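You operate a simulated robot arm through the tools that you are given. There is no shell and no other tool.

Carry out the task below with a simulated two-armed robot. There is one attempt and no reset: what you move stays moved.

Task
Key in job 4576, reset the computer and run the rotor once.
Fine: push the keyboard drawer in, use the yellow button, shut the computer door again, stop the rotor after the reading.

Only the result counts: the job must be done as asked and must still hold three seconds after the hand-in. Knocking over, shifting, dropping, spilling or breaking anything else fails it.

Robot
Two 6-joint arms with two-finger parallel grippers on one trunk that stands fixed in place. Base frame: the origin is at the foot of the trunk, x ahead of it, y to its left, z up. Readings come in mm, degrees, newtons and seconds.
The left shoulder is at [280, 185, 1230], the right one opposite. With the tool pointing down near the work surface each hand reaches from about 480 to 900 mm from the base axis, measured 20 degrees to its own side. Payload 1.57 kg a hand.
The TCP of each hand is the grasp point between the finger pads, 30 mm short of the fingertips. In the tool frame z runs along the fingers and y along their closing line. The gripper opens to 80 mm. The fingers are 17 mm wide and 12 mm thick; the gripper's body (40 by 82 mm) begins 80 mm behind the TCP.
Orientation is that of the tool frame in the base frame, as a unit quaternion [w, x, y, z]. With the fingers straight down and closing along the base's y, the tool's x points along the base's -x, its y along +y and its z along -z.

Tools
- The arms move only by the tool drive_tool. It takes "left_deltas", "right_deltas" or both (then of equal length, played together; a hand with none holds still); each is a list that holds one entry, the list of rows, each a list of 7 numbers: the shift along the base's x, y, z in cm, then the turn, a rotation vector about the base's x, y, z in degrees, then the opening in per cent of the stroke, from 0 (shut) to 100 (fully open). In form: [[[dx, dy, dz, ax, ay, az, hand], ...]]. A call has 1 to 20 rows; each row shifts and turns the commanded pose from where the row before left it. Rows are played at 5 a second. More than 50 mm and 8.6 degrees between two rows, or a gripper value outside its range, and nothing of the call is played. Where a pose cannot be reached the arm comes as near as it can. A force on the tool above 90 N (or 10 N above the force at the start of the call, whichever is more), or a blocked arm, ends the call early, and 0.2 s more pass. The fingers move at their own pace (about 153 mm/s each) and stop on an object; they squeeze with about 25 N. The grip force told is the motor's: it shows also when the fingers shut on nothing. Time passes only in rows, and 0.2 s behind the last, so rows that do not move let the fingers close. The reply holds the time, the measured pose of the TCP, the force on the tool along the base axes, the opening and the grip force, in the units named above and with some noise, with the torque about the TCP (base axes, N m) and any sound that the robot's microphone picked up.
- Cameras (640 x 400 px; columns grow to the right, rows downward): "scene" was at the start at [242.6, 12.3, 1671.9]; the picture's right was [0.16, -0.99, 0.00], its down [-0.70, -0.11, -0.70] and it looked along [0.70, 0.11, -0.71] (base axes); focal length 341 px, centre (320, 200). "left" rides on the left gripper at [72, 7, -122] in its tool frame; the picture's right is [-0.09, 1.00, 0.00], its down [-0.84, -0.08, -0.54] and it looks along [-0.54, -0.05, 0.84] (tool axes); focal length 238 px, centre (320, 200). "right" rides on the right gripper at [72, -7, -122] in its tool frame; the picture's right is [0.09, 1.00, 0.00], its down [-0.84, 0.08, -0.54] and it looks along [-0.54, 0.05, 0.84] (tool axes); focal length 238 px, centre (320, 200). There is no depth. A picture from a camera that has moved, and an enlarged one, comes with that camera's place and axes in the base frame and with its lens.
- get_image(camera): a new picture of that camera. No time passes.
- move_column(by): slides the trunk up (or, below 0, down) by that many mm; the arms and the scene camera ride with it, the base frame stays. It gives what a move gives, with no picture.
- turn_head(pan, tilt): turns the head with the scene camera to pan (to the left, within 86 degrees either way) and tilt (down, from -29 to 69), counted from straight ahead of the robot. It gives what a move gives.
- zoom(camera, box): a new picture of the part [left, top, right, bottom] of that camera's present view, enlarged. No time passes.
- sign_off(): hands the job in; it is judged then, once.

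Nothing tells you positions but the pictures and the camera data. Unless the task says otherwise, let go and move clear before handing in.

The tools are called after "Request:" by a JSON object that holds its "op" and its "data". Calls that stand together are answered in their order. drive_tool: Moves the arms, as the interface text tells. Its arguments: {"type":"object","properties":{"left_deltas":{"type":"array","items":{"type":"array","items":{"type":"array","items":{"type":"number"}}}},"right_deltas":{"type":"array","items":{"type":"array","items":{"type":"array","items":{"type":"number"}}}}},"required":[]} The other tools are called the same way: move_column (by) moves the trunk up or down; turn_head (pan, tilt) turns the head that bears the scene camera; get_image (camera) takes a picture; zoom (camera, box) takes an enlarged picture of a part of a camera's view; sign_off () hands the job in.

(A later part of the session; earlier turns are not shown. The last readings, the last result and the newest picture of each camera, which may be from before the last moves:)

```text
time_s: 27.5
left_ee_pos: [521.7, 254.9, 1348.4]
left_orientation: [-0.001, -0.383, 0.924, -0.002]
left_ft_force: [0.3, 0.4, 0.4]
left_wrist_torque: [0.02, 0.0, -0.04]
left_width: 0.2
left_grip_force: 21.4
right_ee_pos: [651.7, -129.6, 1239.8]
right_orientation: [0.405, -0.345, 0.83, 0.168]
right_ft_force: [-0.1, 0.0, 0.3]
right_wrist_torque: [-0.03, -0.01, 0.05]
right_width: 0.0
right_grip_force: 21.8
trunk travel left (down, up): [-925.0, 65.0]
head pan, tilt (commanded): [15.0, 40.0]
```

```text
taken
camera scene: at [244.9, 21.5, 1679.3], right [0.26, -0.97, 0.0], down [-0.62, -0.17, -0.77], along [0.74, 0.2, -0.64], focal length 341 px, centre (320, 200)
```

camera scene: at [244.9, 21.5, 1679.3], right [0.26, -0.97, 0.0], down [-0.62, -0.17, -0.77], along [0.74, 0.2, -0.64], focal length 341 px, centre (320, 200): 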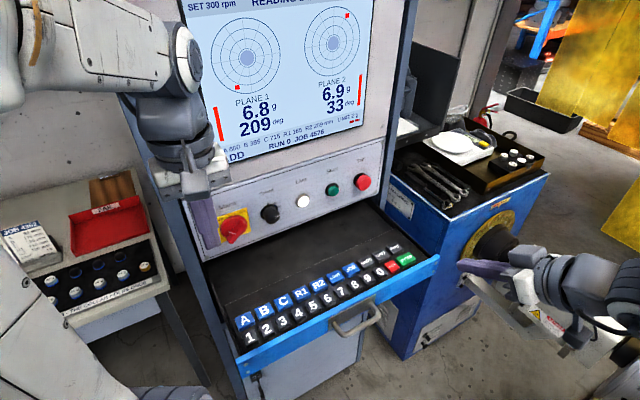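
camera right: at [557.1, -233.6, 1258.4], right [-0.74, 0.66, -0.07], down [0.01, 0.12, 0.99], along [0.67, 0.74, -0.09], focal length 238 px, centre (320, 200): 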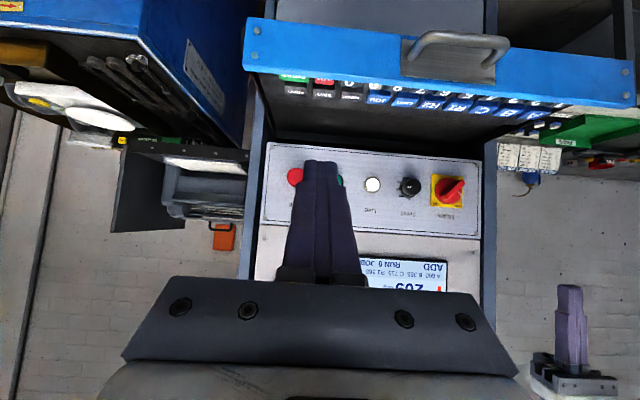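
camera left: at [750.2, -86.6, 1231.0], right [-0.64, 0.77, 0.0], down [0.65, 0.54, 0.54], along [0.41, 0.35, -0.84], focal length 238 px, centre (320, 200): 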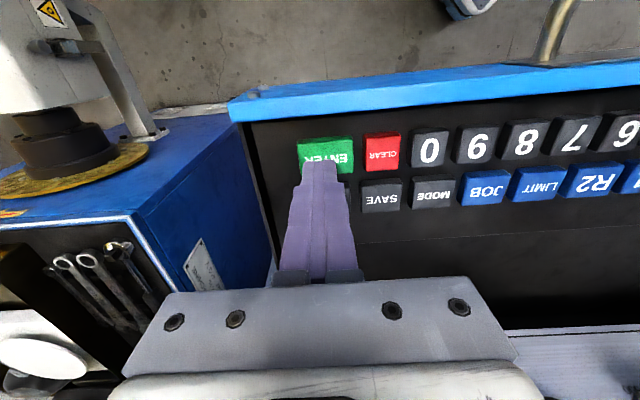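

The drawer's front plate spans z≈1028–1094 at 491 mm along the cabinet normal, with the handle between u≈335 and 458. I'll place the right fingertips on the plate right of the handle and push about 20 cm.

Request:
{"op": "drive_tool", "data": {"right_deltas": [[[0.96, 1.41, -4.04, 0, 0, 0, 0], [0.96, 1.41, -4.04, 0, 0, 0, 0], [0.96, 1.41, -4.04, 0, 0, 0, 0], [0.96, 1.41, -4.04, 0, 0, 0, 0], [0, 0, 0, 0, 0, 0, 0]]]}}

Request:
{"op": "get_image", "data": {"camera": "scene"}}

Request:
{"op": "get_image", "data": {"camera": "right"}}

```text
time_s: 28.7
left_ee_pos: [521.2, 253.7, 1349.5]
left_orientation: [-0.001, -0.384, 0.923, 0.0]
left_ft_force: [0.3, 0.5, -0.2]
left_wrist_torque: [-0.01, -0.02, 0.0]
left_width: 0.0
left_grip_force: 21.2
right_ee_pos: [727.0, -81.7, 1116.1]
right_orientation: [0.401, -0.344, 0.831, 0.171]
right_ft_force: [-0.8, -1.1, -0.1]
right_wrist_torque: [-0.02, -0.05, 0.05]
right_width: 0.0
right_grip_force: 21.6
right hand out of reach, approached as far as the arm can: row 2, 3, 4
trunk travel left (down, up): [-925.0, 65.0]
head pan, tilt (commanded): [15.0, 40.0]
```

```text
taken
camera scene: at [244.9, 21.6, 1679.3], right [0.26, -0.97, 0.0], down [-0.62, -0.17, -0.77], along [0.74, 0.2, -0.64], focal length 341 px, centre (320, 200)
```

scene: 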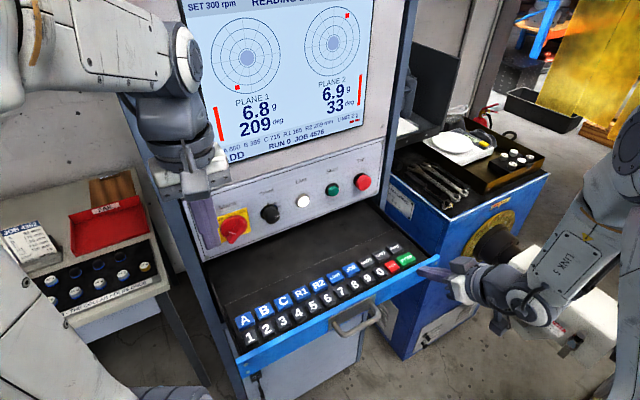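

```text
taken
camera right: at [632.0, -185.7, 1135.2], right [-0.75, 0.66, -0.06], down [0.02, 0.11, 0.99], along [0.66, 0.74, -0.1], focal length 238 px, centre (320, 200)
```

right: 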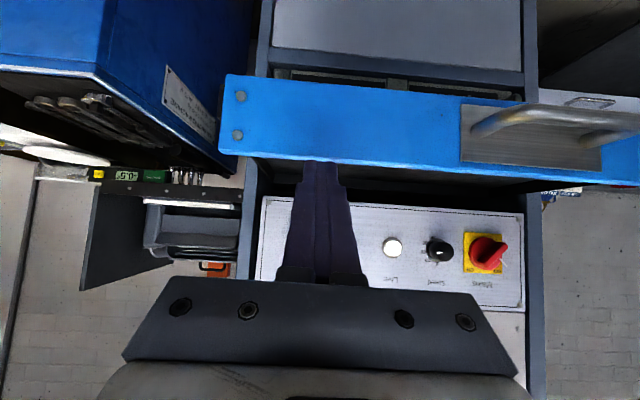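

The right arm can't fold in close enough at this height, so the trunk must come down — I'd need that for the door anyway. First I'll back both hands away into the free space in front of the robot.

Request:
{"op": "drive_tool", "data": {"right_deltas": [[[-3, -3, 1, 0, 0, 0, 0], [-3, -3, 2, 0, 0, 0, 0], [-3, -3, 2, 0, 0, 0, 0], [-3, -2, 2, 0, 0, 0, 0], [0, 0, 0, 0, 0, 0, 0]]], "left_deltas": [[[-0.5, -4, 0, 0, 0, 0, 0], [-0.5, -4, 0, 0, 0, 0, 0], [-0.5, -4, 0, 0, 0, 0, 0], [-0.5, -4, 0, 0, 0, 0, 0], [-0.5, -3, 0, 0, 0, 0, 0]]]}}

Request:
{"op": "get_image", "data": {"camera": "scene"}}

Request:
{"op": "get_image", "data": {"camera": "right"}}

Request:
{"op": "get_image", "data": {"camera": "left"}}

```text
time_s: 29.9
left_ee_pos: [496.4, 59.0, 1348.5]
left_orientation: [-0.001, -0.383, 0.924, -0.001]
left_ft_force: [-0.3, -1.2, 0.6]
left_wrist_torque: [0.0, 0.01, -0.05]
left_width: 0.0
left_grip_force: 21.3
right_ee_pos: [616.2, -191.9, 1193.9]
right_orientation: [0.405, -0.345, 0.83, 0.168]
right_ft_force: [1.0, 0.1, 0.3]
right_wrist_torque: [0.0, -0.02, 0.0]
right_width: 0.0
right_grip_force: 21.1
right hand out of reach, approached as far as the arm can: row 1
trunk travel left (down, up): [-925.0, 65.0]
head pan, tilt (commanded): [15.0, 40.0]
```

```text
taken
camera scene: at [244.2, 21.3, 1679.4], right [0.26, -0.97, 0.0], down [-0.62, -0.17, -0.77], along [0.74, 0.2, -0.64], focal length 341 px, centre (320, 200)
```

scene: 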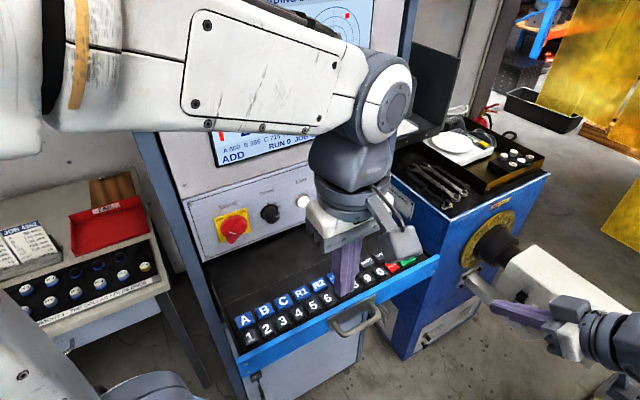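

```text
taken
camera right: at [520.6, -295.8, 1212.9], right [-0.74, 0.66, -0.07], down [0.01, 0.12, 0.99], along [0.67, 0.74, -0.09], focal length 238 px, centre (320, 200)
```

right: 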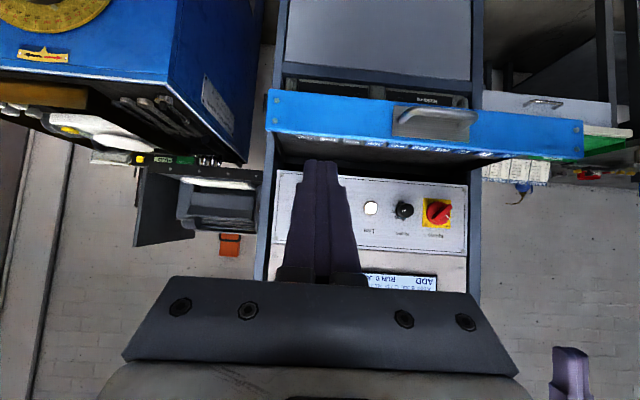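

```text
taken
camera left: at [442.3, 13.4, 1470.3], right [-0.64, 0.77, 0.0], down [0.65, 0.54, 0.54], along [0.42, 0.35, -0.84], focal length 238 px, centre (320, 200)
```

left: 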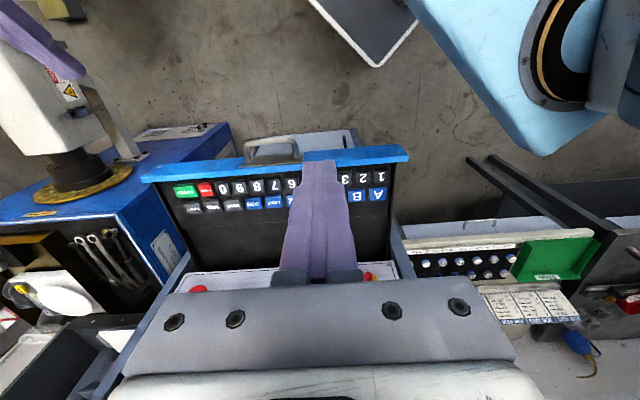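

The left hand sits too near the handle's column for lowering, so I'll park it to the left of the drawer instead, then lower the trunk in stages.

Request:
{"op": "drive_tool", "data": {"left_deltas": [[[-0.9, 4.6, 0, 0, 0, 0, 0], [-0.9, 4.6, 0, 0, 0, 0, 0], [-0.9, 4.6, 0, 0, 0, 0, 0], [-0.9, 4.6, 0, 0, 0, 0, 0], [-0.9, 4.6, 0, 0, 0, 0, 0], [-0.9, 4.6, 0, 0, 0, 0, 0], [-0.9, 4.6, 0, 0, 0, 0, 0], [0, 0, 0, 0, 0, 0, 0]]]}}

Request:
{"op": "move_column", "data": {"by": -150}}

Request:
{"op": "get_image", "data": {"camera": "scene"}}

Request:
{"op": "get_image", "data": {"camera": "left"}}

Request:
{"op": "get_image", "data": {"camera": "right"}}

```text
time_s: 31.7
left_ee_pos: [460.0, 379.8, 1341.9]
left_orientation: [-0.001, -0.382, 0.924, -0.002]
left_ft_force: [-0.2, 0.3, -0.5]
left_wrist_torque: [-0.02, 0.0, 0.02]
left_width: 0.0
left_grip_force: 21.1
left hand out of reach, approached as far as the arm can: row 2, 3
right_ee_pos: [616.3, -191.0, 1194.5]
right_orientation: [0.405, -0.345, 0.83, 0.169]
right_ft_force: [0.4, 0.3, -0.3]
right_wrist_torque: [0.01, 0.0, 0.01]
right_width: 0.0
right_grip_force: 21.5
trunk travel left (down, up): [-925.0, 65.0]
head pan, tilt (commanded): [15.0, 40.0]
```

```text
time_s: 33.4
left_ee_pos: [460.7, 378.9, 1192.4]
left_orientation: [-0.001, -0.384, 0.923, -0.001]
left_ft_force: [-0.2, 0.5, -0.2]
left_wrist_torque: [0.0, 0.01, -0.04]
left_width: 0.0
left_grip_force: 20.8
right_ee_pos: [617.1, -191.5, 1043.9]
right_orientation: [0.405, -0.344, 0.83, 0.168]
right_ft_force: [0.7, 1.4, 0.3]
right_wrist_torque: [-0.02, 0.0, -0.03]
right_width: 0.1
right_grip_force: 21.7
trunk travel left (down, up): [-775.0, 215.0]
head pan, tilt (commanded): [15.0, 40.0]
```

```text
taken
camera scene: at [244.4, 21.5, 1529.5], right [0.26, -0.97, 0.0], down [-0.62, -0.17, -0.77], along [0.74, 0.2, -0.64], focal length 341 px, centre (320, 200)
```

scene: 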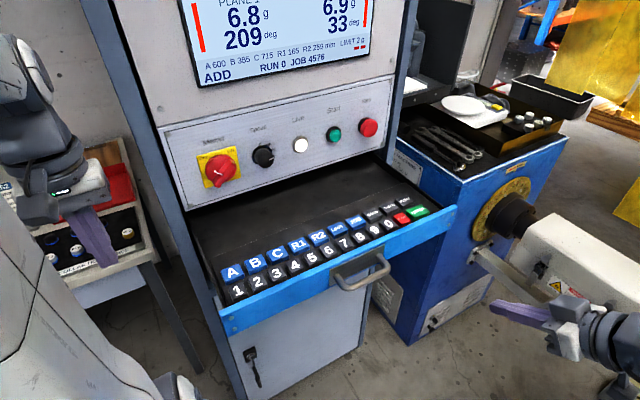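

```text
taken
camera left: at [406.5, 332.6, 1314.7], right [-0.64, 0.77, 0.0], down [0.65, 0.54, 0.54], along [0.42, 0.34, -0.84], focal length 238 px, centre (320, 200)
```

left: 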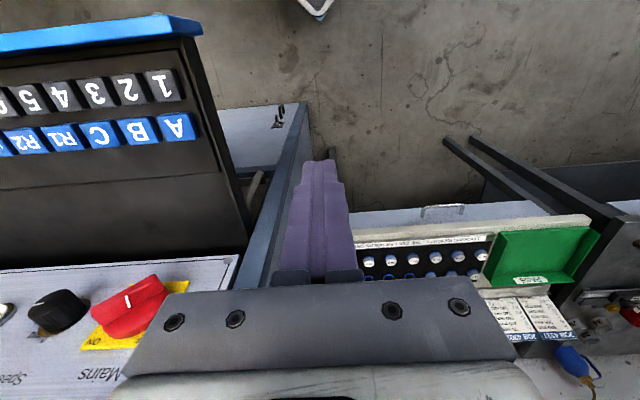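

```text
taken
camera right: at [521.1, -295.6, 1062.7], right [-0.74, 0.66, -0.07], down [0.01, 0.12, 0.99], along [0.67, 0.74, -0.09], focal length 238 px, centre (320, 200)
```

right: 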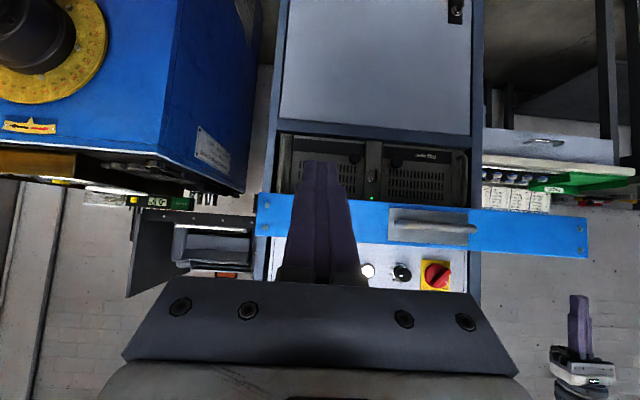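

Below the drawer there's a slot with vents and, below it, a grey door with a key. I'll lower the trunk further and look straight at it.

Request:
{"op": "move_column", "data": {"by": -250}}

Request:
{"op": "turn_head", "data": {"pan": 30, "tilt": 40}}

Request:
{"op": "get_image", "data": {"camera": "scene"}}

Request:
{"op": "get_image", "data": {"camera": "left"}}

Request:
{"op": "get_image", "data": {"camera": "right"}}

```text
time_s: 36.0
left_ee_pos: [459.1, 377.9, 942.5]
left_orientation: [0.0, -0.383, 0.924, -0.001]
left_ft_force: [-0.1, 0.4, -0.5]
left_wrist_torque: [0.01, 0.0, -0.02]
left_width: 0.0
left_grip_force: 21.3
right_ee_pos: [615.9, -192.0, 794.9]
right_orientation: [0.406, -0.344, 0.83, 0.168]
right_ft_force: [-0.7, -0.9, 1.0]
right_wrist_torque: [0.0, 0.01, 0.0]
right_width: 0.0
right_grip_force: 21.7
trunk travel left (down, up): [-525.0, 465.0]
head pan, tilt (commanded): [15.0, 40.0]
```

```text
time_s: 36.8
left_ee_pos: [459.8, 378.4, 942.6]
left_orientation: [-0.001, -0.384, 0.923, -0.002]
left_ft_force: [-0.4, -0.5, -0.4]
left_wrist_torque: [-0.03, 0.01, 0.0]
left_width: 0.1
left_grip_force: 21.1
right_ee_pos: [616.5, -191.4, 792.9]
right_orientation: [0.405, -0.344, 0.83, 0.167]
right_ft_force: [0.1, 0.5, -0.5]
right_wrist_torque: [0.01, -0.04, -0.02]
right_width: 0.0
right_grip_force: 21.0
trunk travel left (down, up): [-525.0, 465.0]
head pan, tilt (commanded): [30.0, 40.0]
```

```text
taken
camera scene: at [236.0, 42.0, 1279.4], right [0.5, -0.87, 0.0], down [-0.56, -0.32, -0.77], along [0.66, 0.38, -0.64], focal length 341 px, centre (320, 200)
```

scene: 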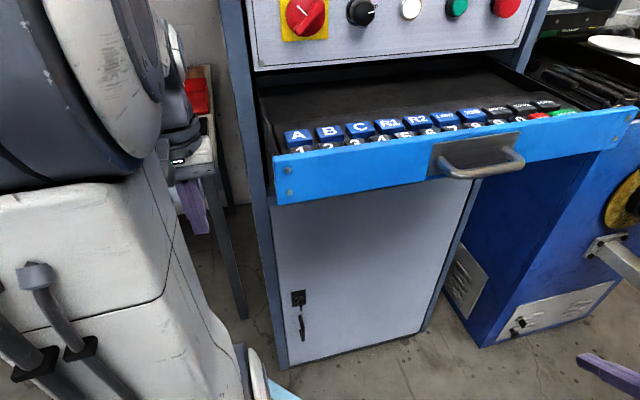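

```text
taken
camera left: at [406.6, 332.6, 1064.6], right [-0.64, 0.77, 0.0], down [0.65, 0.54, 0.54], along [0.42, 0.34, -0.84], focal length 238 px, centre (320, 200)
```

left: 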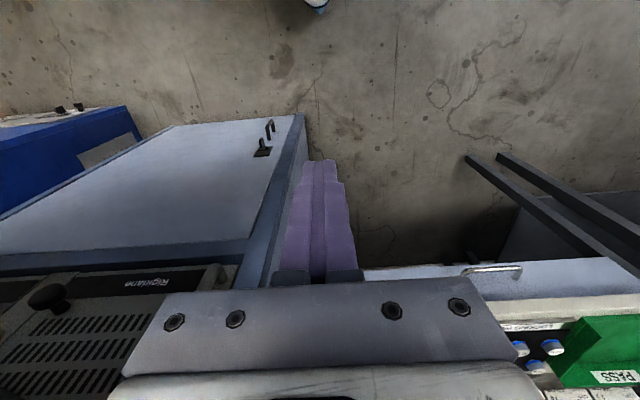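

```text
taken
camera right: at [521.2, -295.6, 812.6], right [-0.74, 0.66, -0.07], down [0.01, 0.12, 0.99], along [0.67, 0.74, -0.09], focal length 238 px, centre (320, 200)
```

right: 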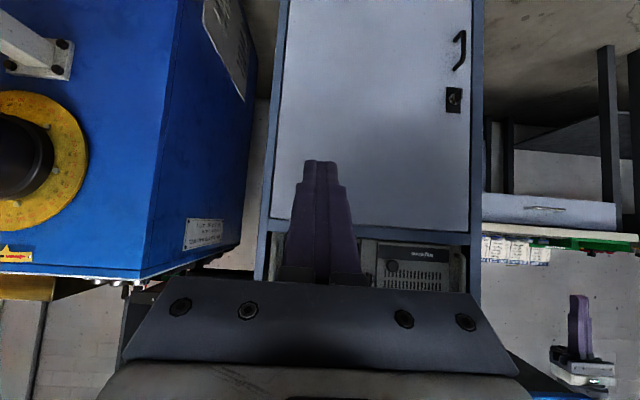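

Request:
{"op": "zoom", "data": {"camera": "scene", "box": [260, 200, 480, 340]}}

Request:
{"op": "zoom", "data": {"camera": "right", "box": [340, 0, 500, 100]}}

Request:
{"op": "zoom", "data": {"camera": "right", "box": [320, 210, 520, 335]}}

Request:
{"op": "zoom", "data": {"camera": "left", "box": [0, 240, 240, 390]}}

```text
2.86 times, centred on (370, 270) of scene
camera zoom: at [236.0, 42.0, 1279.4], right [0.5, -0.87, 0.0], down [-0.56, -0.32, -0.77], along [0.66, 0.38, -0.64], focal length 975 px, centre (177, 0)
```

zoom: 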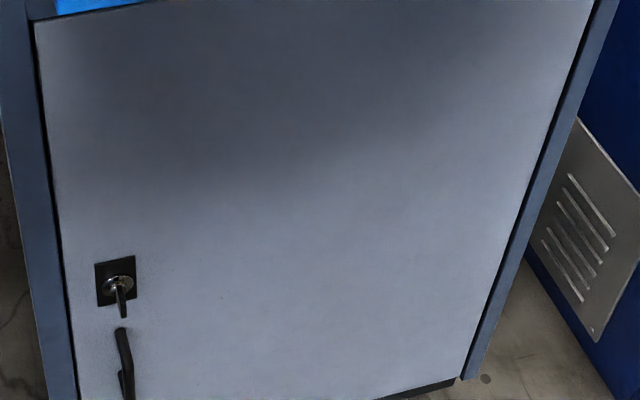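

```text
4.00 times, centred on (420, 50) of right
camera zoom: at [521.2, -295.6, 812.6], right [-0.74, 0.66, -0.07], down [0.01, 0.12, 0.99], along [0.67, 0.74, -0.09], focal length 953 px, centre (-80, 800)
```

zoom: 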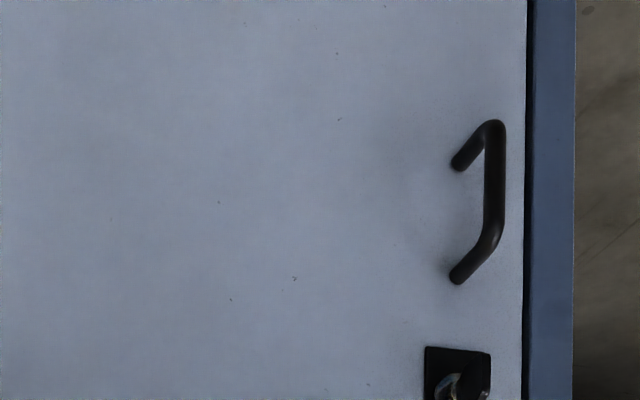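

```text
3.20 times, centred on (420, 272) of right
camera zoom: at [521.2, -295.6, 812.6], right [-0.74, 0.66, -0.07], down [0.01, 0.12, 0.99], along [0.67, 0.74, -0.09], focal length 763 px, centre (0, -32)
```

zoom: 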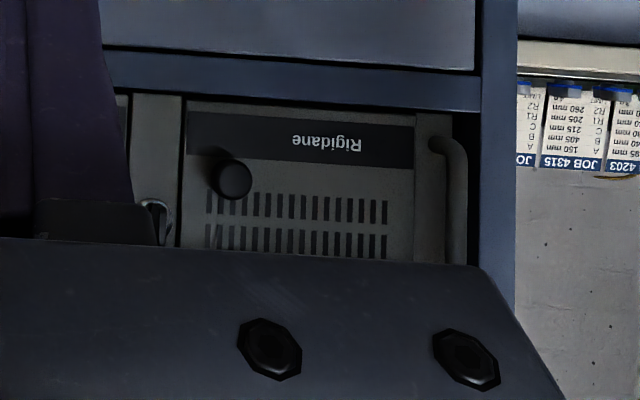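

```text
2.67 times, centred on (120, 315) of left
camera zoom: at [406.6, 332.6, 1064.6], right [-0.64, 0.77, 0.0], down [0.65, 0.54, 0.54], along [0.42, 0.34, -0.84], focal length 636 px, centre (853, -107)
```

zoom: 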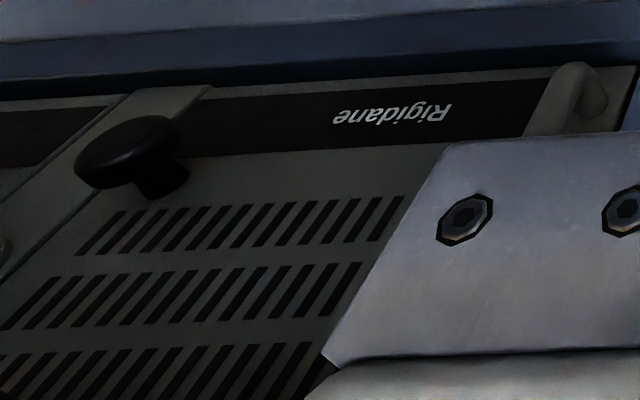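

Now it's clear: the computer is the "Rigidane" rack unit in the slot under the drawer (vented door with a round knob), while the grey door with key below is something else. I'll first push the drawer in with the right hand, raising it to drawer-front height.

Request:
{"op": "drive_tool", "data": {"right_deltas": [[[0, 0, 4.75, 0, 0, 0, 0], [0, 0, 4.75, 0, 0, 0, 0], [0, 0, 4.75, 0, 0, 0, 0], [0, 0, 4.75, 0, 0, 0, 0], [0, 0, 4.75, 0, 0, 0, 0], [0, 0, 4.6, 0, 0, 0, 0], [1.6, 2.6, 0, 0, 0, 0, 0], [1.6, 2.6, 0, 0, 0, 0, 0], [1.6, 2.6, 0, 0, 0, 0, 0], [1.6, 2.6, 0, 0, 0, 0, 0], [0, 0, 0, 0, 0, 0, 0]]]}}

Request:
{"op": "turn_head", "data": {"pan": 10, "tilt": 25}}

Request:
{"op": "get_image", "data": {"camera": "scene"}}

Request:
{"op": "get_image", "data": {"camera": "right"}}

```text
time_s: 39.2
left_ee_pos: [459.4, 379.2, 943.3]
left_orientation: [-0.001, -0.383, 0.924, -0.002]
left_ft_force: [0.6, 0.2, 0.4]
left_wrist_torque: [-0.01, 0.0, -0.01]
left_width: 0.0
left_grip_force: 21.0
right_ee_pos: [682.6, -85.7, 1078.8]
right_orientation: [0.405, -0.345, 0.83, 0.168]
right_ft_force: [1.1, 0.0, 0.0]
right_wrist_torque: [0.01, -0.02, 0.02]
right_width: 0.2
right_grip_force: 21.3
trunk travel left (down, up): [-525.0, 465.0]
head pan, tilt (commanded): [30.0, 40.0]
```

```text
time_s: 40.0
left_ee_pos: [459.5, 379.0, 943.2]
left_orientation: [-0.001, -0.384, 0.923, -0.001]
left_ft_force: [-0.5, 0.6, 0.3]
left_wrist_torque: [-0.03, 0.01, -0.03]
left_width: 0.0
left_grip_force: 21.4
right_ee_pos: [682.4, -88.1, 1077.8]
right_orientation: [0.405, -0.344, 0.83, 0.168]
right_ft_force: [0.4, 0.2, 0.9]
right_wrist_torque: [0.01, -0.02, 0.01]
right_width: 0.0
right_grip_force: 21.4
trunk travel left (down, up): [-525.0, 465.0]
head pan, tilt (commanded): [10.0, 25.0]
```

```text
taken
camera scene: at [253.1, 15.6, 1302.7], right [0.17, -0.98, 0.0], down [-0.42, -0.07, -0.91], along [0.89, 0.16, -0.42], focal length 341 px, centre (320, 200)
```

scene: 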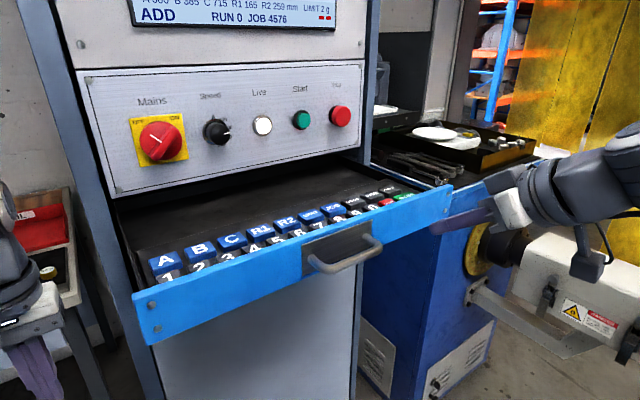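

```text
taken
camera right: at [587.2, -191.0, 1096.7], right [-0.74, 0.66, -0.07], down [0.01, 0.12, 0.99], along [0.67, 0.74, -0.09], focal length 238 px, centre (320, 200)
```

right: 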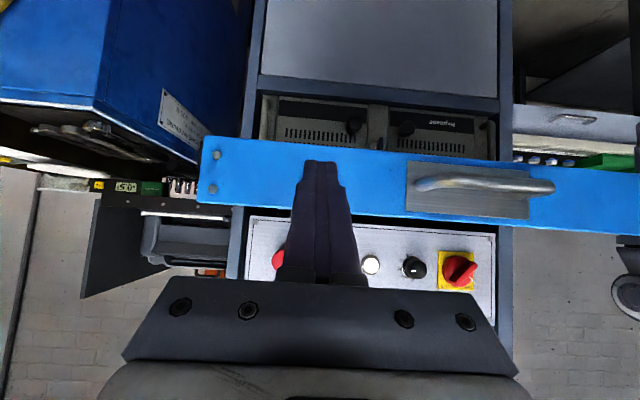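

The fingertips are about 45 mm in front of the plate. Pushing along the cabinet's inward direction.

Request:
{"op": "drive_tool", "data": {"right_deltas": [[[1.4, 1.4, 0, 0, 0, 0, 0], [1.4, 1.4, 0, 0, 0, 0, 0], [1.0, 1.0, 0, 0, 0, 0, 0], [1.4, 1.4, 0, 0, 0, 0, 0], [1.4, 1.4, 0, 0, 0, 0, 0], [1.4, 1.4, 0, 0, 0, 0, 0], [1.4, 1.4, 0, 0, 0, 0, 0]]]}}

Request:
{"op": "get_image", "data": {"camera": "scene"}}

```text
time_s: 41.6
left_ee_pos: [459.8, 378.3, 942.8]
left_orientation: [-0.001, -0.384, 0.923, 0.0]
left_ft_force: [-0.8, -0.5, 0.8]
left_wrist_torque: [0.0, 0.0, 0.01]
left_width: 0.1
left_grip_force: 21.4
right_ee_pos: [773.9, 5.9, 1076.0]
right_orientation: [0.405, -0.345, 0.83, 0.168]
right_ft_force: [-0.7, -0.1, -0.3]
right_wrist_torque: [-0.02, 0.01, -0.05]
right_width: 0.4
right_grip_force: 21.4
trunk travel left (down, up): [-525.0, 465.0]
head pan, tilt (commanded): [10.0, 25.0]
```

```text
taken
camera scene: at [252.9, 15.5, 1302.7], right [0.17, -0.98, 0.0], down [-0.42, -0.07, -0.91], along [0.89, 0.16, -0.42], focal length 341 px, centre (320, 200)
```

scene: 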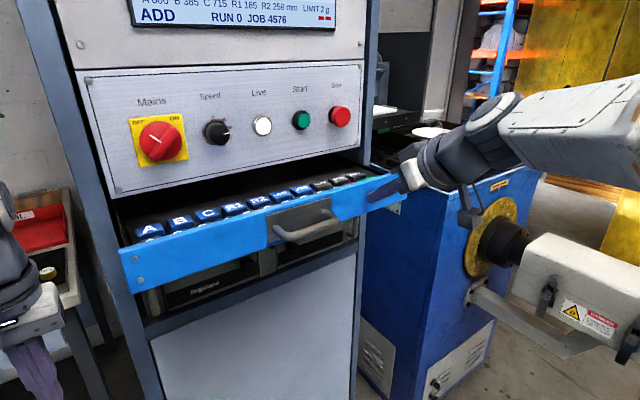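

The drawer is sliding in freely. I continue pushing, more gently near the end.

Request:
{"op": "drive_tool", "data": {"right_deltas": [[[1.8, 1.8, 0, 0, 0, 0, 0], [1.8, 1.8, 0, 0, 0, 0, 0], [1.8, 1.8, 0, 0, 0, 0, 0], [1.8, 1.8, 0, 0, 0, 0, 0], [1.4, 1.4, 0, 0, 0, 0, 0], [0, 0, 0, 0, 0, 0, 0]]]}}

Request:
{"op": "get_image", "data": {"camera": "scene"}}

Request:
{"op": "get_image", "data": {"camera": "right"}}

```text
time_s: 43.0
left_ee_pos: [460.1, 379.0, 942.1]
left_orientation: [0.0, -0.384, 0.923, -0.001]
left_ft_force: [0.8, 0.1, -0.8]
left_wrist_torque: [0.01, 0.01, -0.02]
left_width: 0.0
left_grip_force: 21.0
right_ee_pos: [858.7, 92.9, 1080.5]
right_orientation: [0.405, -0.344, 0.83, 0.168]
right_ft_force: [-0.8, -0.2, -0.2]
right_wrist_torque: [0.0, 0.01, 0.0]
right_width: 0.2
right_grip_force: 21.4
trunk travel left (down, up): [-525.0, 465.0]
head pan, tilt (commanded): [10.0, 25.0]
```

```text
taken
camera scene: at [253.1, 15.6, 1302.7], right [0.17, -0.98, 0.0], down [-0.42, -0.07, -0.91], along [0.89, 0.16, -0.42], focal length 341 px, centre (320, 200)
```

scene: 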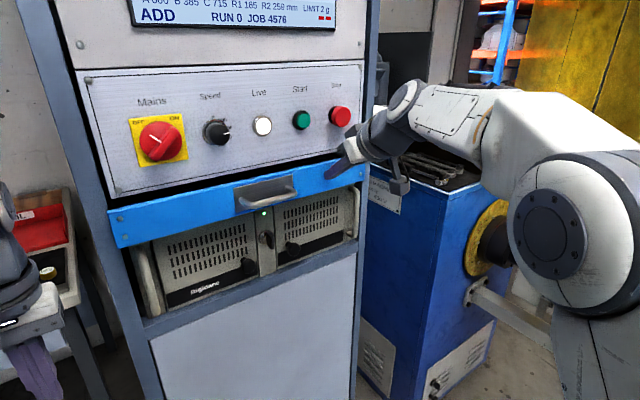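

```text
taken
camera right: at [764.7, -10.5, 1098.4], right [-0.74, 0.66, -0.07], down [0.01, 0.12, 0.99], along [0.67, 0.74, -0.09], focal length 238 px, centre (320, 200)
```

right: 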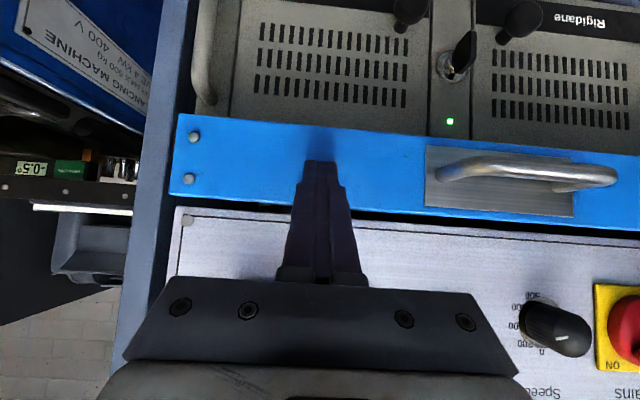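

Request:
{"op": "drive_tool", "data": {"right_deltas": [[[0.7, 0.7, 0, 0, 0, 0, 0], [0.7, 0.7, 0, 0, 0, 0, 0], [0.5, 0.5, 0, 0, 0, 0, 0], [0.3, 0.3, 0, 0, 0, 0, 0]]]}}

Request:
{"op": "get_image", "data": {"camera": "scene"}}

Request:
{"op": "get_image", "data": {"camera": "right"}}

```text
time_s: 44.2
left_ee_pos: [456.2, 377.6, 945.6]
left_orientation: [0.001, -0.384, 0.923, -0.001]
left_ft_force: [-0.7, -0.6, -0.3]
left_wrist_torque: [0.0, 0.01, -0.02]
left_width: 0.1
left_grip_force: 21.7
right_ee_pos: [876.3, 109.2, 1078.9]
right_orientation: [0.395, -0.35, 0.833, 0.166]
right_ft_force: [-49.8, -45.4, 9.7]
right_wrist_torque: [0.01, 0.77, 0.07]
right_width: 0.0
right_grip_force: 21.3
trunk travel left (down, up): [-525.0, 465.0]
head pan, tilt (commanded): [10.0, 25.0]
stopped in row 4 (right hand): the force on the tool passed its limit at 92 N (the readings are from after the stop); the commanded pose is now the measured one
```

```text
taken
camera scene: at [250.1, 12.4, 1303.5], right [0.17, -0.98, 0.0], down [-0.41, -0.07, -0.91], along [0.89, 0.16, -0.42], focal length 341 px, centre (320, 200)
```

scene: 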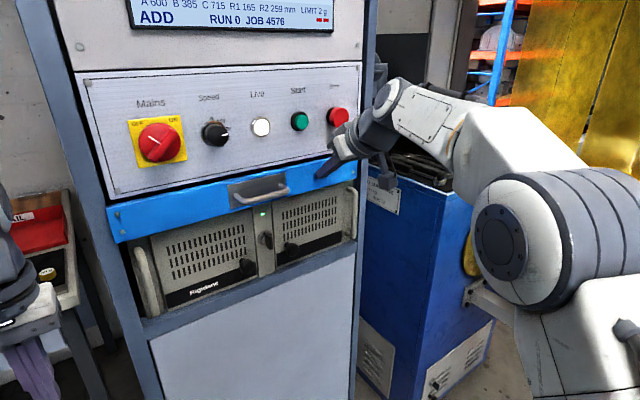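

```text
taken
camera right: at [781.6, 4.0, 1100.0], right [-0.75, 0.66, -0.07], down [0.02, 0.13, 0.99], along [0.66, 0.74, -0.11], focal length 238 px, centre (320, 200)
```

right: 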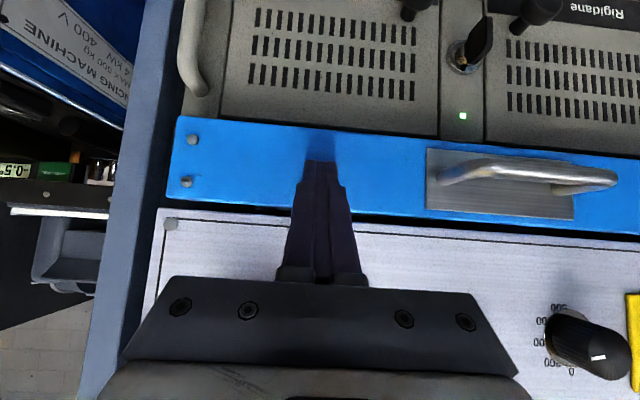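

The drawer is fully home. I'll back the right hand off and zoom on the computer's front.

Request:
{"op": "drive_tool", "data": {"right_deltas": [[[-1.5, -1.5, 0, 0, 0, 0, 0], [-3, -3, 0, 0, 0, 0, 0], [-3, -3, 0, 0, 0, 0, 0], [-3, -3, -1, 0, 0, 0, 0], [-3, -3, -2, 0, 0, 0, 0], [-3, -3, -2, 0, 0, 0, 0], [-3, -3, -2, 0, 0, 0, 0], [0, 0, 0, 0, 0, 0, 0]]]}}

Request:
{"op": "zoom", "data": {"camera": "scene", "box": [120, 170, 380, 330]}}

Request:
{"op": "get_image", "data": {"camera": "right"}}

```text
time_s: 46.0
left_ee_pos: [461.1, 379.5, 943.5]
left_orientation: [-0.001, -0.384, 0.923, -0.001]
left_ft_force: [0.3, -0.6, 0.6]
left_wrist_torque: [0.01, 0.0, -0.01]
left_width: 0.5
left_grip_force: 21.1
right_ee_pos: [681.3, -81.4, 1005.2]
right_orientation: [0.396, -0.35, 0.832, 0.167]
right_ft_force: [-0.2, -0.9, -0.1]
right_wrist_torque: [0.0, 0.0, 0.01]
right_width: 0.0
right_grip_force: 21.2
trunk travel left (down, up): [-525.0, 465.0]
head pan, tilt (commanded): [10.0, 25.0]
```

```text
2.46 times, centred on (250, 250) of scene
camera zoom: at [253.1, 15.4, 1302.7], right [0.17, -0.98, 0.0], down [-0.42, -0.07, -0.91], along [0.89, 0.16, -0.42], focal length 840 px, centre (492, 77)
```

zoom: 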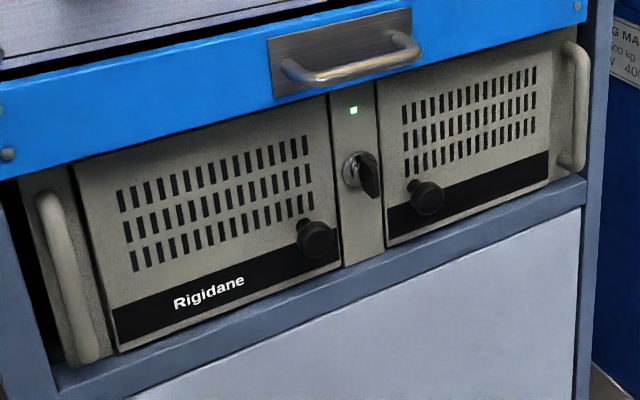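

```text
taken
camera right: at [587.6, -186.5, 1026.2], right [-0.75, 0.66, -0.07], down [0.02, 0.13, 0.99], along [0.66, 0.74, -0.11], focal length 238 px, centre (320, 200)
```

right: 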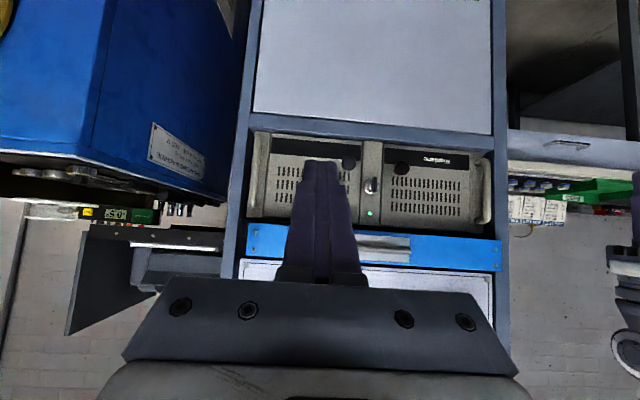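

Request:
{"op": "zoom", "data": {"camera": "right", "box": [330, 125, 500, 235]}}

Request:
{"op": "zoom", "data": {"camera": "scene", "box": [220, 200, 320, 262]}}

Request:
{"op": "zoom", "data": {"camera": "scene", "box": [120, 220, 260, 320]}}

```text
3.64 times, centred on (415, 180) of right
camera zoom: at [587.6, -186.5, 1026.2], right [-0.75, 0.66, -0.07], down [0.02, 0.13, 0.99], along [0.66, 0.74, -0.11], focal length 867 px, centre (-26, 273)
```

zoom: 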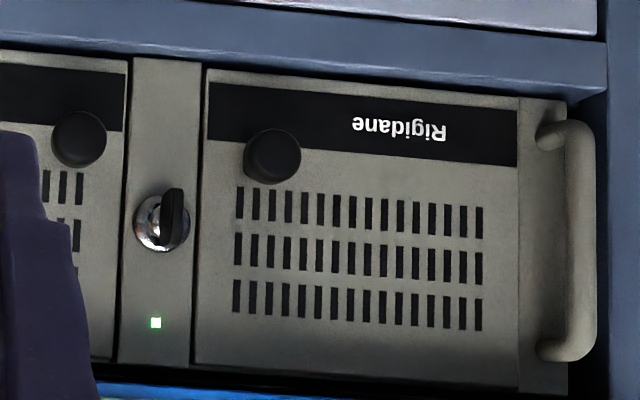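

```text
6.40 times, centred on (270, 231) of scene
camera zoom: at [253.1, 15.4, 1302.7], right [0.17, -0.98, 0.0], down [-0.42, -0.07, -0.91], along [0.89, 0.16, -0.42], focal length 2184 px, centre (640, 2)
```

zoom: 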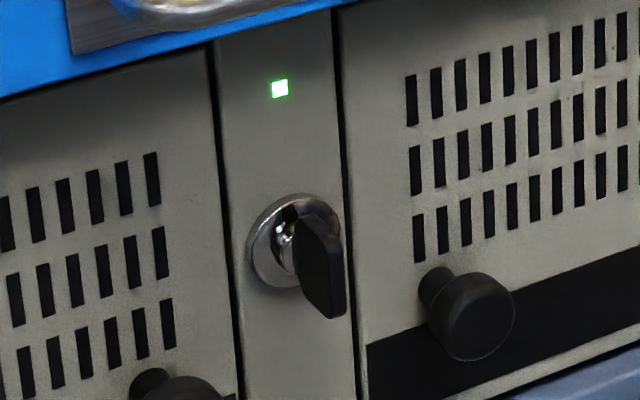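

```text
4.00 times, centred on (190, 270) of scene
camera zoom: at [253.1, 15.4, 1302.7], right [0.17, -0.98, 0.0], down [-0.42, -0.07, -0.91], along [0.89, 0.16, -0.42], focal length 1365 px, centre (840, -80)
```

zoom: 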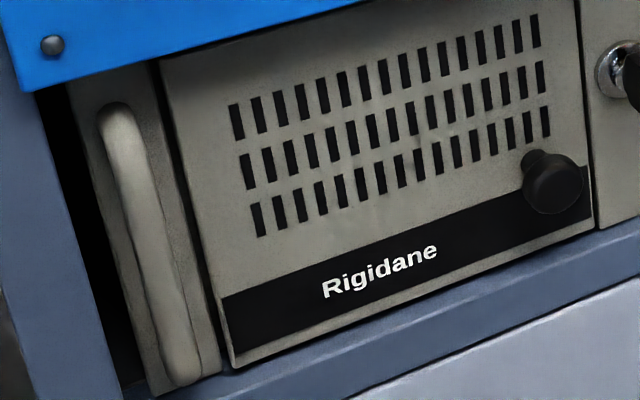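

The computer has two vented doors with knobs at z≈905 (left knob u≈370, right knob u≈472) and a key lock between them at u≈420, z≈937. Before lowering further I check what's around the right arm.

Request:
{"op": "turn_head", "data": {"pan": -45, "tilt": 30}}

Request:
{"op": "get_image", "data": {"camera": "scene"}}

Request:
{"op": "turn_head", "data": {"pan": 50, "tilt": 35}}

Request:
{"op": "get_image", "data": {"camera": "scene"}}

```text
time_s: 47.2
left_ee_pos: [459.1, 379.3, 943.3]
left_orientation: [0.0, -0.384, 0.923, -0.001]
left_ft_force: [-0.2, 0.2, -0.1]
left_wrist_torque: [0.01, 0.02, 0.01]
left_width: 0.0
left_grip_force: 21.3
right_ee_pos: [682.3, -82.1, 1004.7]
right_orientation: [0.396, -0.349, 0.833, 0.166]
right_ft_force: [0.4, -0.4, -0.3]
right_wrist_torque: [-0.01, -0.02, 0.02]
right_width: 0.1
right_grip_force: 21.3
trunk travel left (down, up): [-525.0, 465.0]
head pan, tilt (commanded): [-45.0, 30.0]
```

```text
taken
camera scene: at [226.4, -64.6, 1294.7], right [-0.71, -0.71, 0.0], down [-0.35, 0.35, -0.87], along [0.61, -0.61, -0.5], focal length 341 px, centre (320, 200)
```

scene: 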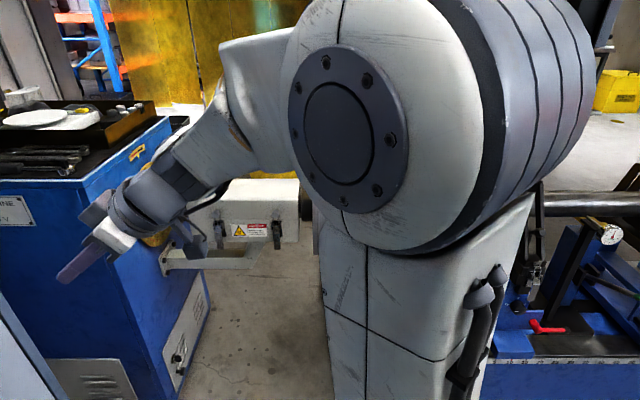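

```text
time_s: 48.9
left_ee_pos: [460.3, 379.5, 942.5]
left_orientation: [-0.001, -0.385, 0.923, -0.001]
left_ft_force: [0.5, 0.2, 0.6]
left_wrist_torque: [0.01, -0.01, -0.01]
left_width: 0.1
left_grip_force: 21.3
right_ee_pos: [683.0, -82.1, 1005.6]
right_orientation: [0.396, -0.35, 0.832, 0.167]
right_ft_force: [-0.2, -0.7, -0.2]
right_wrist_torque: [-0.04, 0.0, 0.01]
right_width: 0.0
right_grip_force: 21.0
trunk travel left (down, up): [-525.0, 465.0]
head pan, tilt (commanded): [50.0, 35.0]
```

```text
taken
camera scene: at [219.0, 66.8, 1286.9], right [0.77, -0.64, 0.0], down [-0.37, -0.44, -0.82], along [0.53, 0.63, -0.57], focal length 341 px, centre (320, 200)
```

scene: 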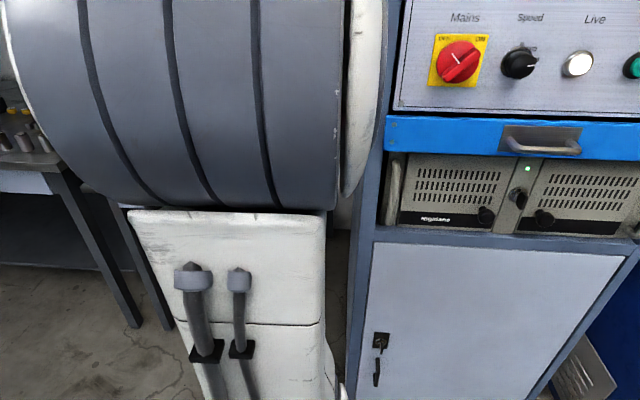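

There's room, but the higher trunk position gives the arms better reach for the computer doors, so I'll raise it back by 400 mm and look down on the computer from there.

Request:
{"op": "move_column", "data": {"by": 400}}

Request:
{"op": "turn_head", "data": {"pan": 22, "tilt": 45}}

Request:
{"op": "get_image", "data": {"camera": "scene"}}

Request:
{"op": "zoom", "data": {"camera": "scene", "box": [220, 180, 420, 305]}}

```text
time_s: 52.7
left_ee_pos: [459.4, 379.4, 1342.3]
left_orientation: [0.0, -0.384, 0.923, 0.0]
left_ft_force: [-0.3, 0.1, 0.5]
left_wrist_torque: [-0.01, 0.02, 0.0]
left_width: 0.0
left_grip_force: 21.2
right_ee_pos: [681.6, -81.3, 1404.4]
right_orientation: [0.396, -0.349, 0.833, 0.166]
right_ft_force: [0.2, -0.3, 0.1]
right_wrist_torque: [0.01, 0.0, -0.01]
right_width: 0.0
right_grip_force: 21.1
trunk travel left (down, up): [-925.0, 65.0]
head pan, tilt (commanded): [50.0, 35.0]
```

```text
time_s: 53.7
left_ee_pos: [459.6, 379.7, 1342.3]
left_orientation: [-0.001, -0.384, 0.923, -0.001]
left_ft_force: [-0.8, -0.8, -0.1]
left_wrist_torque: [-0.03, -0.03, -0.01]
left_width: 0.0
left_grip_force: 21.4
right_ee_pos: [682.6, -82.3, 1405.2]
right_orientation: [0.396, -0.35, 0.832, 0.167]
right_ft_force: [-0.3, 0.8, -0.4]
right_wrist_torque: [-0.02, -0.02, -0.01]
right_width: 0.0
right_grip_force: 21.4
trunk travel left (down, up): [-925.0, 65.0]
head pan, tilt (commanded): [22.0, 45.0]
```

```text
taken
camera scene: at [237.8, 29.9, 1672.1], right [0.38, -0.93, 0.0], down [-0.66, -0.27, -0.71], along [0.66, 0.27, -0.71], focal length 341 px, centre (320, 200)
```

scene: 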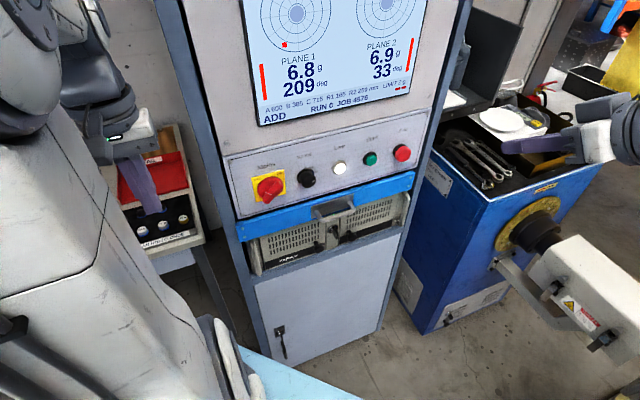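

```text
3.20 times, centred on (320, 242) of scene
camera zoom: at [237.8, 29.9, 1672.1], right [0.38, -0.93, 0.0], down [-0.66, -0.27, -0.71], along [0.66, 0.27, -0.71], focal length 1092 px, centre (320, 64)
```

zoom: 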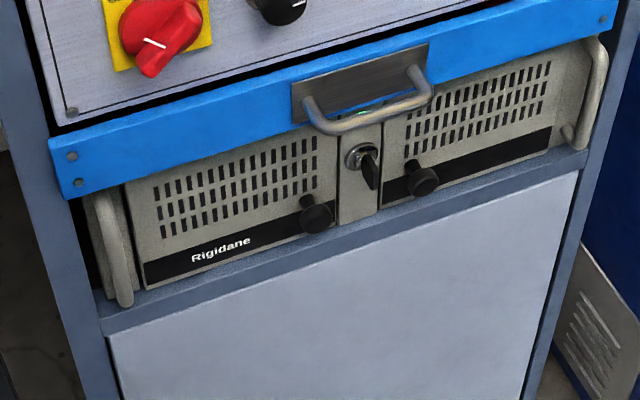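

The left knob is at about (770,247,905). I'll raise the trunk 60 mm for more fold room and bring the left hand in front of the computer, tilting it to point at the door.

Request:
{"op": "move_column", "data": {"by": 60}}

Request:
{"op": "drive_tool", "data": {"left_deltas": [[[2.1, -1.57, -3.68, 0, 0, 0, 0], [2.1, -1.57, -3.68, 0, 0, 0, 0], [2.1, -1.57, -3.68, 0, 0, 0, 0], [2.1, -1.57, -3.68, 0, 0, 0, 0], [2.1, -1.57, -3.68, 5.3, -5.3, 0, 0], [2.1, -1.57, -3.68, 5.3, -5.3, 0, 0], [2.1, -1.57, -3.68, 5.3, -5.3, 0, 0], [2.1, -1.57, -3.68, 5.3, -5.3, 0, 0], [2.1, -1.57, -3.68, 5.3, -5.3, 0, 0], [2.1, -1.57, -3.68, 5.3, -5.3, 0, 0], [2.1, -1.57, -3.68, 5.3, -5.3, 0, 50], [2.1, -1.57, -3.68, 5.3, -5.3, 0, 50], [0, 0, 0, 0, 0, 0, 50]]]}}

Request:
{"op": "get_image", "data": {"camera": "scene"}}

Request:
{"op": "get_image", "data": {"camera": "left"}}

```text
time_s: 54.7
left_ee_pos: [460.9, 378.0, 1402.7]
left_orientation: [-0.002, -0.384, 0.923, -0.001]
left_ft_force: [-0.4, 0.2, -0.6]
left_wrist_torque: [0.0, 0.02, 0.0]
left_width: 0.0
left_grip_force: 21.6
right_ee_pos: [681.7, -82.4, 1464.5]
right_orientation: [0.397, -0.35, 0.832, 0.167]
right_ft_force: [0.9, -0.6, 0.6]
right_wrist_torque: [-0.03, 0.0, 0.01]
right_width: 0.1
right_grip_force: 21.1
trunk travel left (down, up): [-985.0, 5.0]
head pan, tilt (commanded): [22.0, 45.0]
```

```text
time_s: 57.0
left_ee_pos: [730.7, 212.9, 1086.6]
left_orientation: [0.359, -0.358, 0.845, 0.171]
left_ft_force: [-23.1, -22.2, 26.7]
left_wrist_torque: [-0.78, -0.25, -0.71]
left_width: 36.5
left_grip_force: 0.2
left hand out of reach, approached as far as the arm can: row 6, 7, 8, 9, 10, 11
right_ee_pos: [680.6, -83.8, 1465.5]
right_orientation: [0.396, -0.349, 0.833, 0.167]
right_ft_force: [0.0, 0.3, -0.2]
right_wrist_torque: [0.03, 0.0, 0.03]
right_width: 0.1
right_grip_force: 21.1
trunk travel left (down, up): [-985.0, 5.0]
head pan, tilt (commanded): [22.0, 45.0]
stopped in row 11 (left hand): the force on the tool passed its limit at 112 N (the readings are from after the stop); the commanded pose is now the measured one
```

```text
taken
camera scene: at [236.0, 27.6, 1733.1], right [0.37, -0.93, 0.0], down [-0.66, -0.26, -0.71], along [0.66, 0.27, -0.71], focal length 341 px, centre (320, 200)
```

scene: 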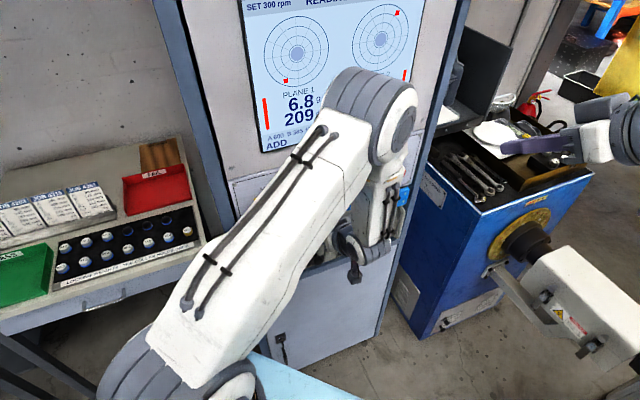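

```text
taken
camera left: at [633.2, 116.3, 1118.4], right [-0.68, 0.73, 0.1], down [0.2, 0.06, 0.98], along [0.71, 0.68, -0.19], focal length 238 px, centre (320, 200)
```

left: 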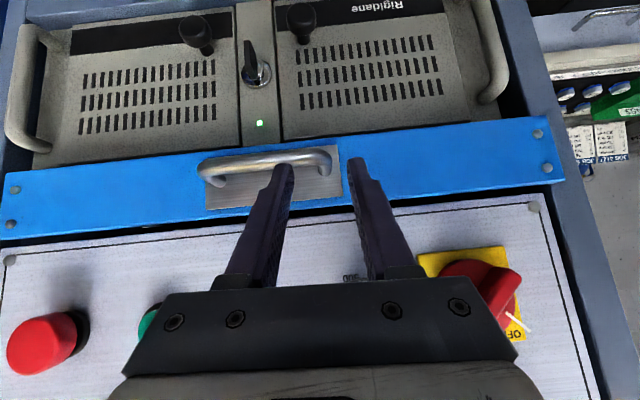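

The left arm folded too close to the shoulder on the way and a fingertip met the drawer handle. I'll lift off it gently, straighten the hand back to vertical while retreating, and take a lower route.

Request:
{"op": "drive_tool", "data": {"left_deltas": [[[0, 0, 1.5, 0, 0, 0, 50], [-0.8, -0.8, 1.5, 0, 0, 0, 0], [-1.2, -1.2, 0.5, -5.3, 5.3, 0, 0], [-1.2, -1.2, 0, -5.3, 5.3, 0, 0], [-1.2, -1.2, 0, -5.3, 5.3, 0, 0], [-1.2, -1.2, 0, -5.3, 5.3, 0, 0], [-1.2, -1.2, 0, -5.3, 5.3, 0, 0], [-1.2, -1.2, 0, -5.3, 5.3, 0, 0], [0, 0, 0, 0, 0, 0, 0]]]}}

Request:
{"op": "get_image", "data": {"camera": "scene"}}

Request:
{"op": "get_image", "data": {"camera": "left"}}

```text
time_s: 59.0
left_ee_pos: [650.7, 134.9, 1120.7]
left_orientation: [0.004, -0.383, 0.923, 0.028]
left_ft_force: [0.3, -0.6, -0.1]
left_wrist_torque: [-0.01, 0.03, -0.01]
left_width: 0.1
left_grip_force: 21.6
right_ee_pos: [681.2, -81.6, 1464.4]
right_orientation: [0.394, -0.351, 0.833, 0.168]
right_ft_force: [0.0, 0.2, 0.3]
right_wrist_torque: [0.0, -0.04, -0.03]
right_width: 0.0
right_grip_force: 21.7
trunk travel left (down, up): [-985.0, 5.0]
head pan, tilt (commanded): [22.0, 45.0]
```

```text
taken
camera scene: at [237.8, 29.8, 1732.1], right [0.37, -0.93, 0.0], down [-0.66, -0.27, -0.71], along [0.66, 0.27, -0.71], focal length 341 px, centre (320, 200)
```

scene: 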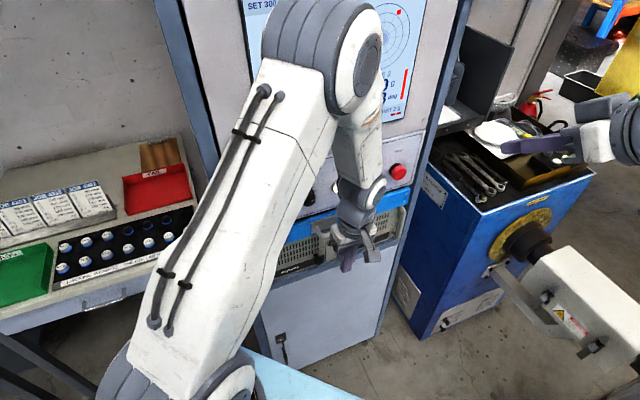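

```text
taken
camera left: at [598.1, 82.5, 1239.8], right [-0.64, 0.77, 0.05], down [0.65, 0.51, 0.56], along [0.41, 0.39, -0.83], focal length 238 px, centre (320, 200)
```

left: 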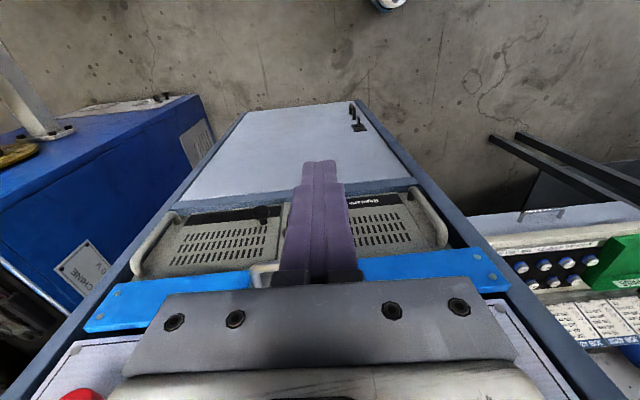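

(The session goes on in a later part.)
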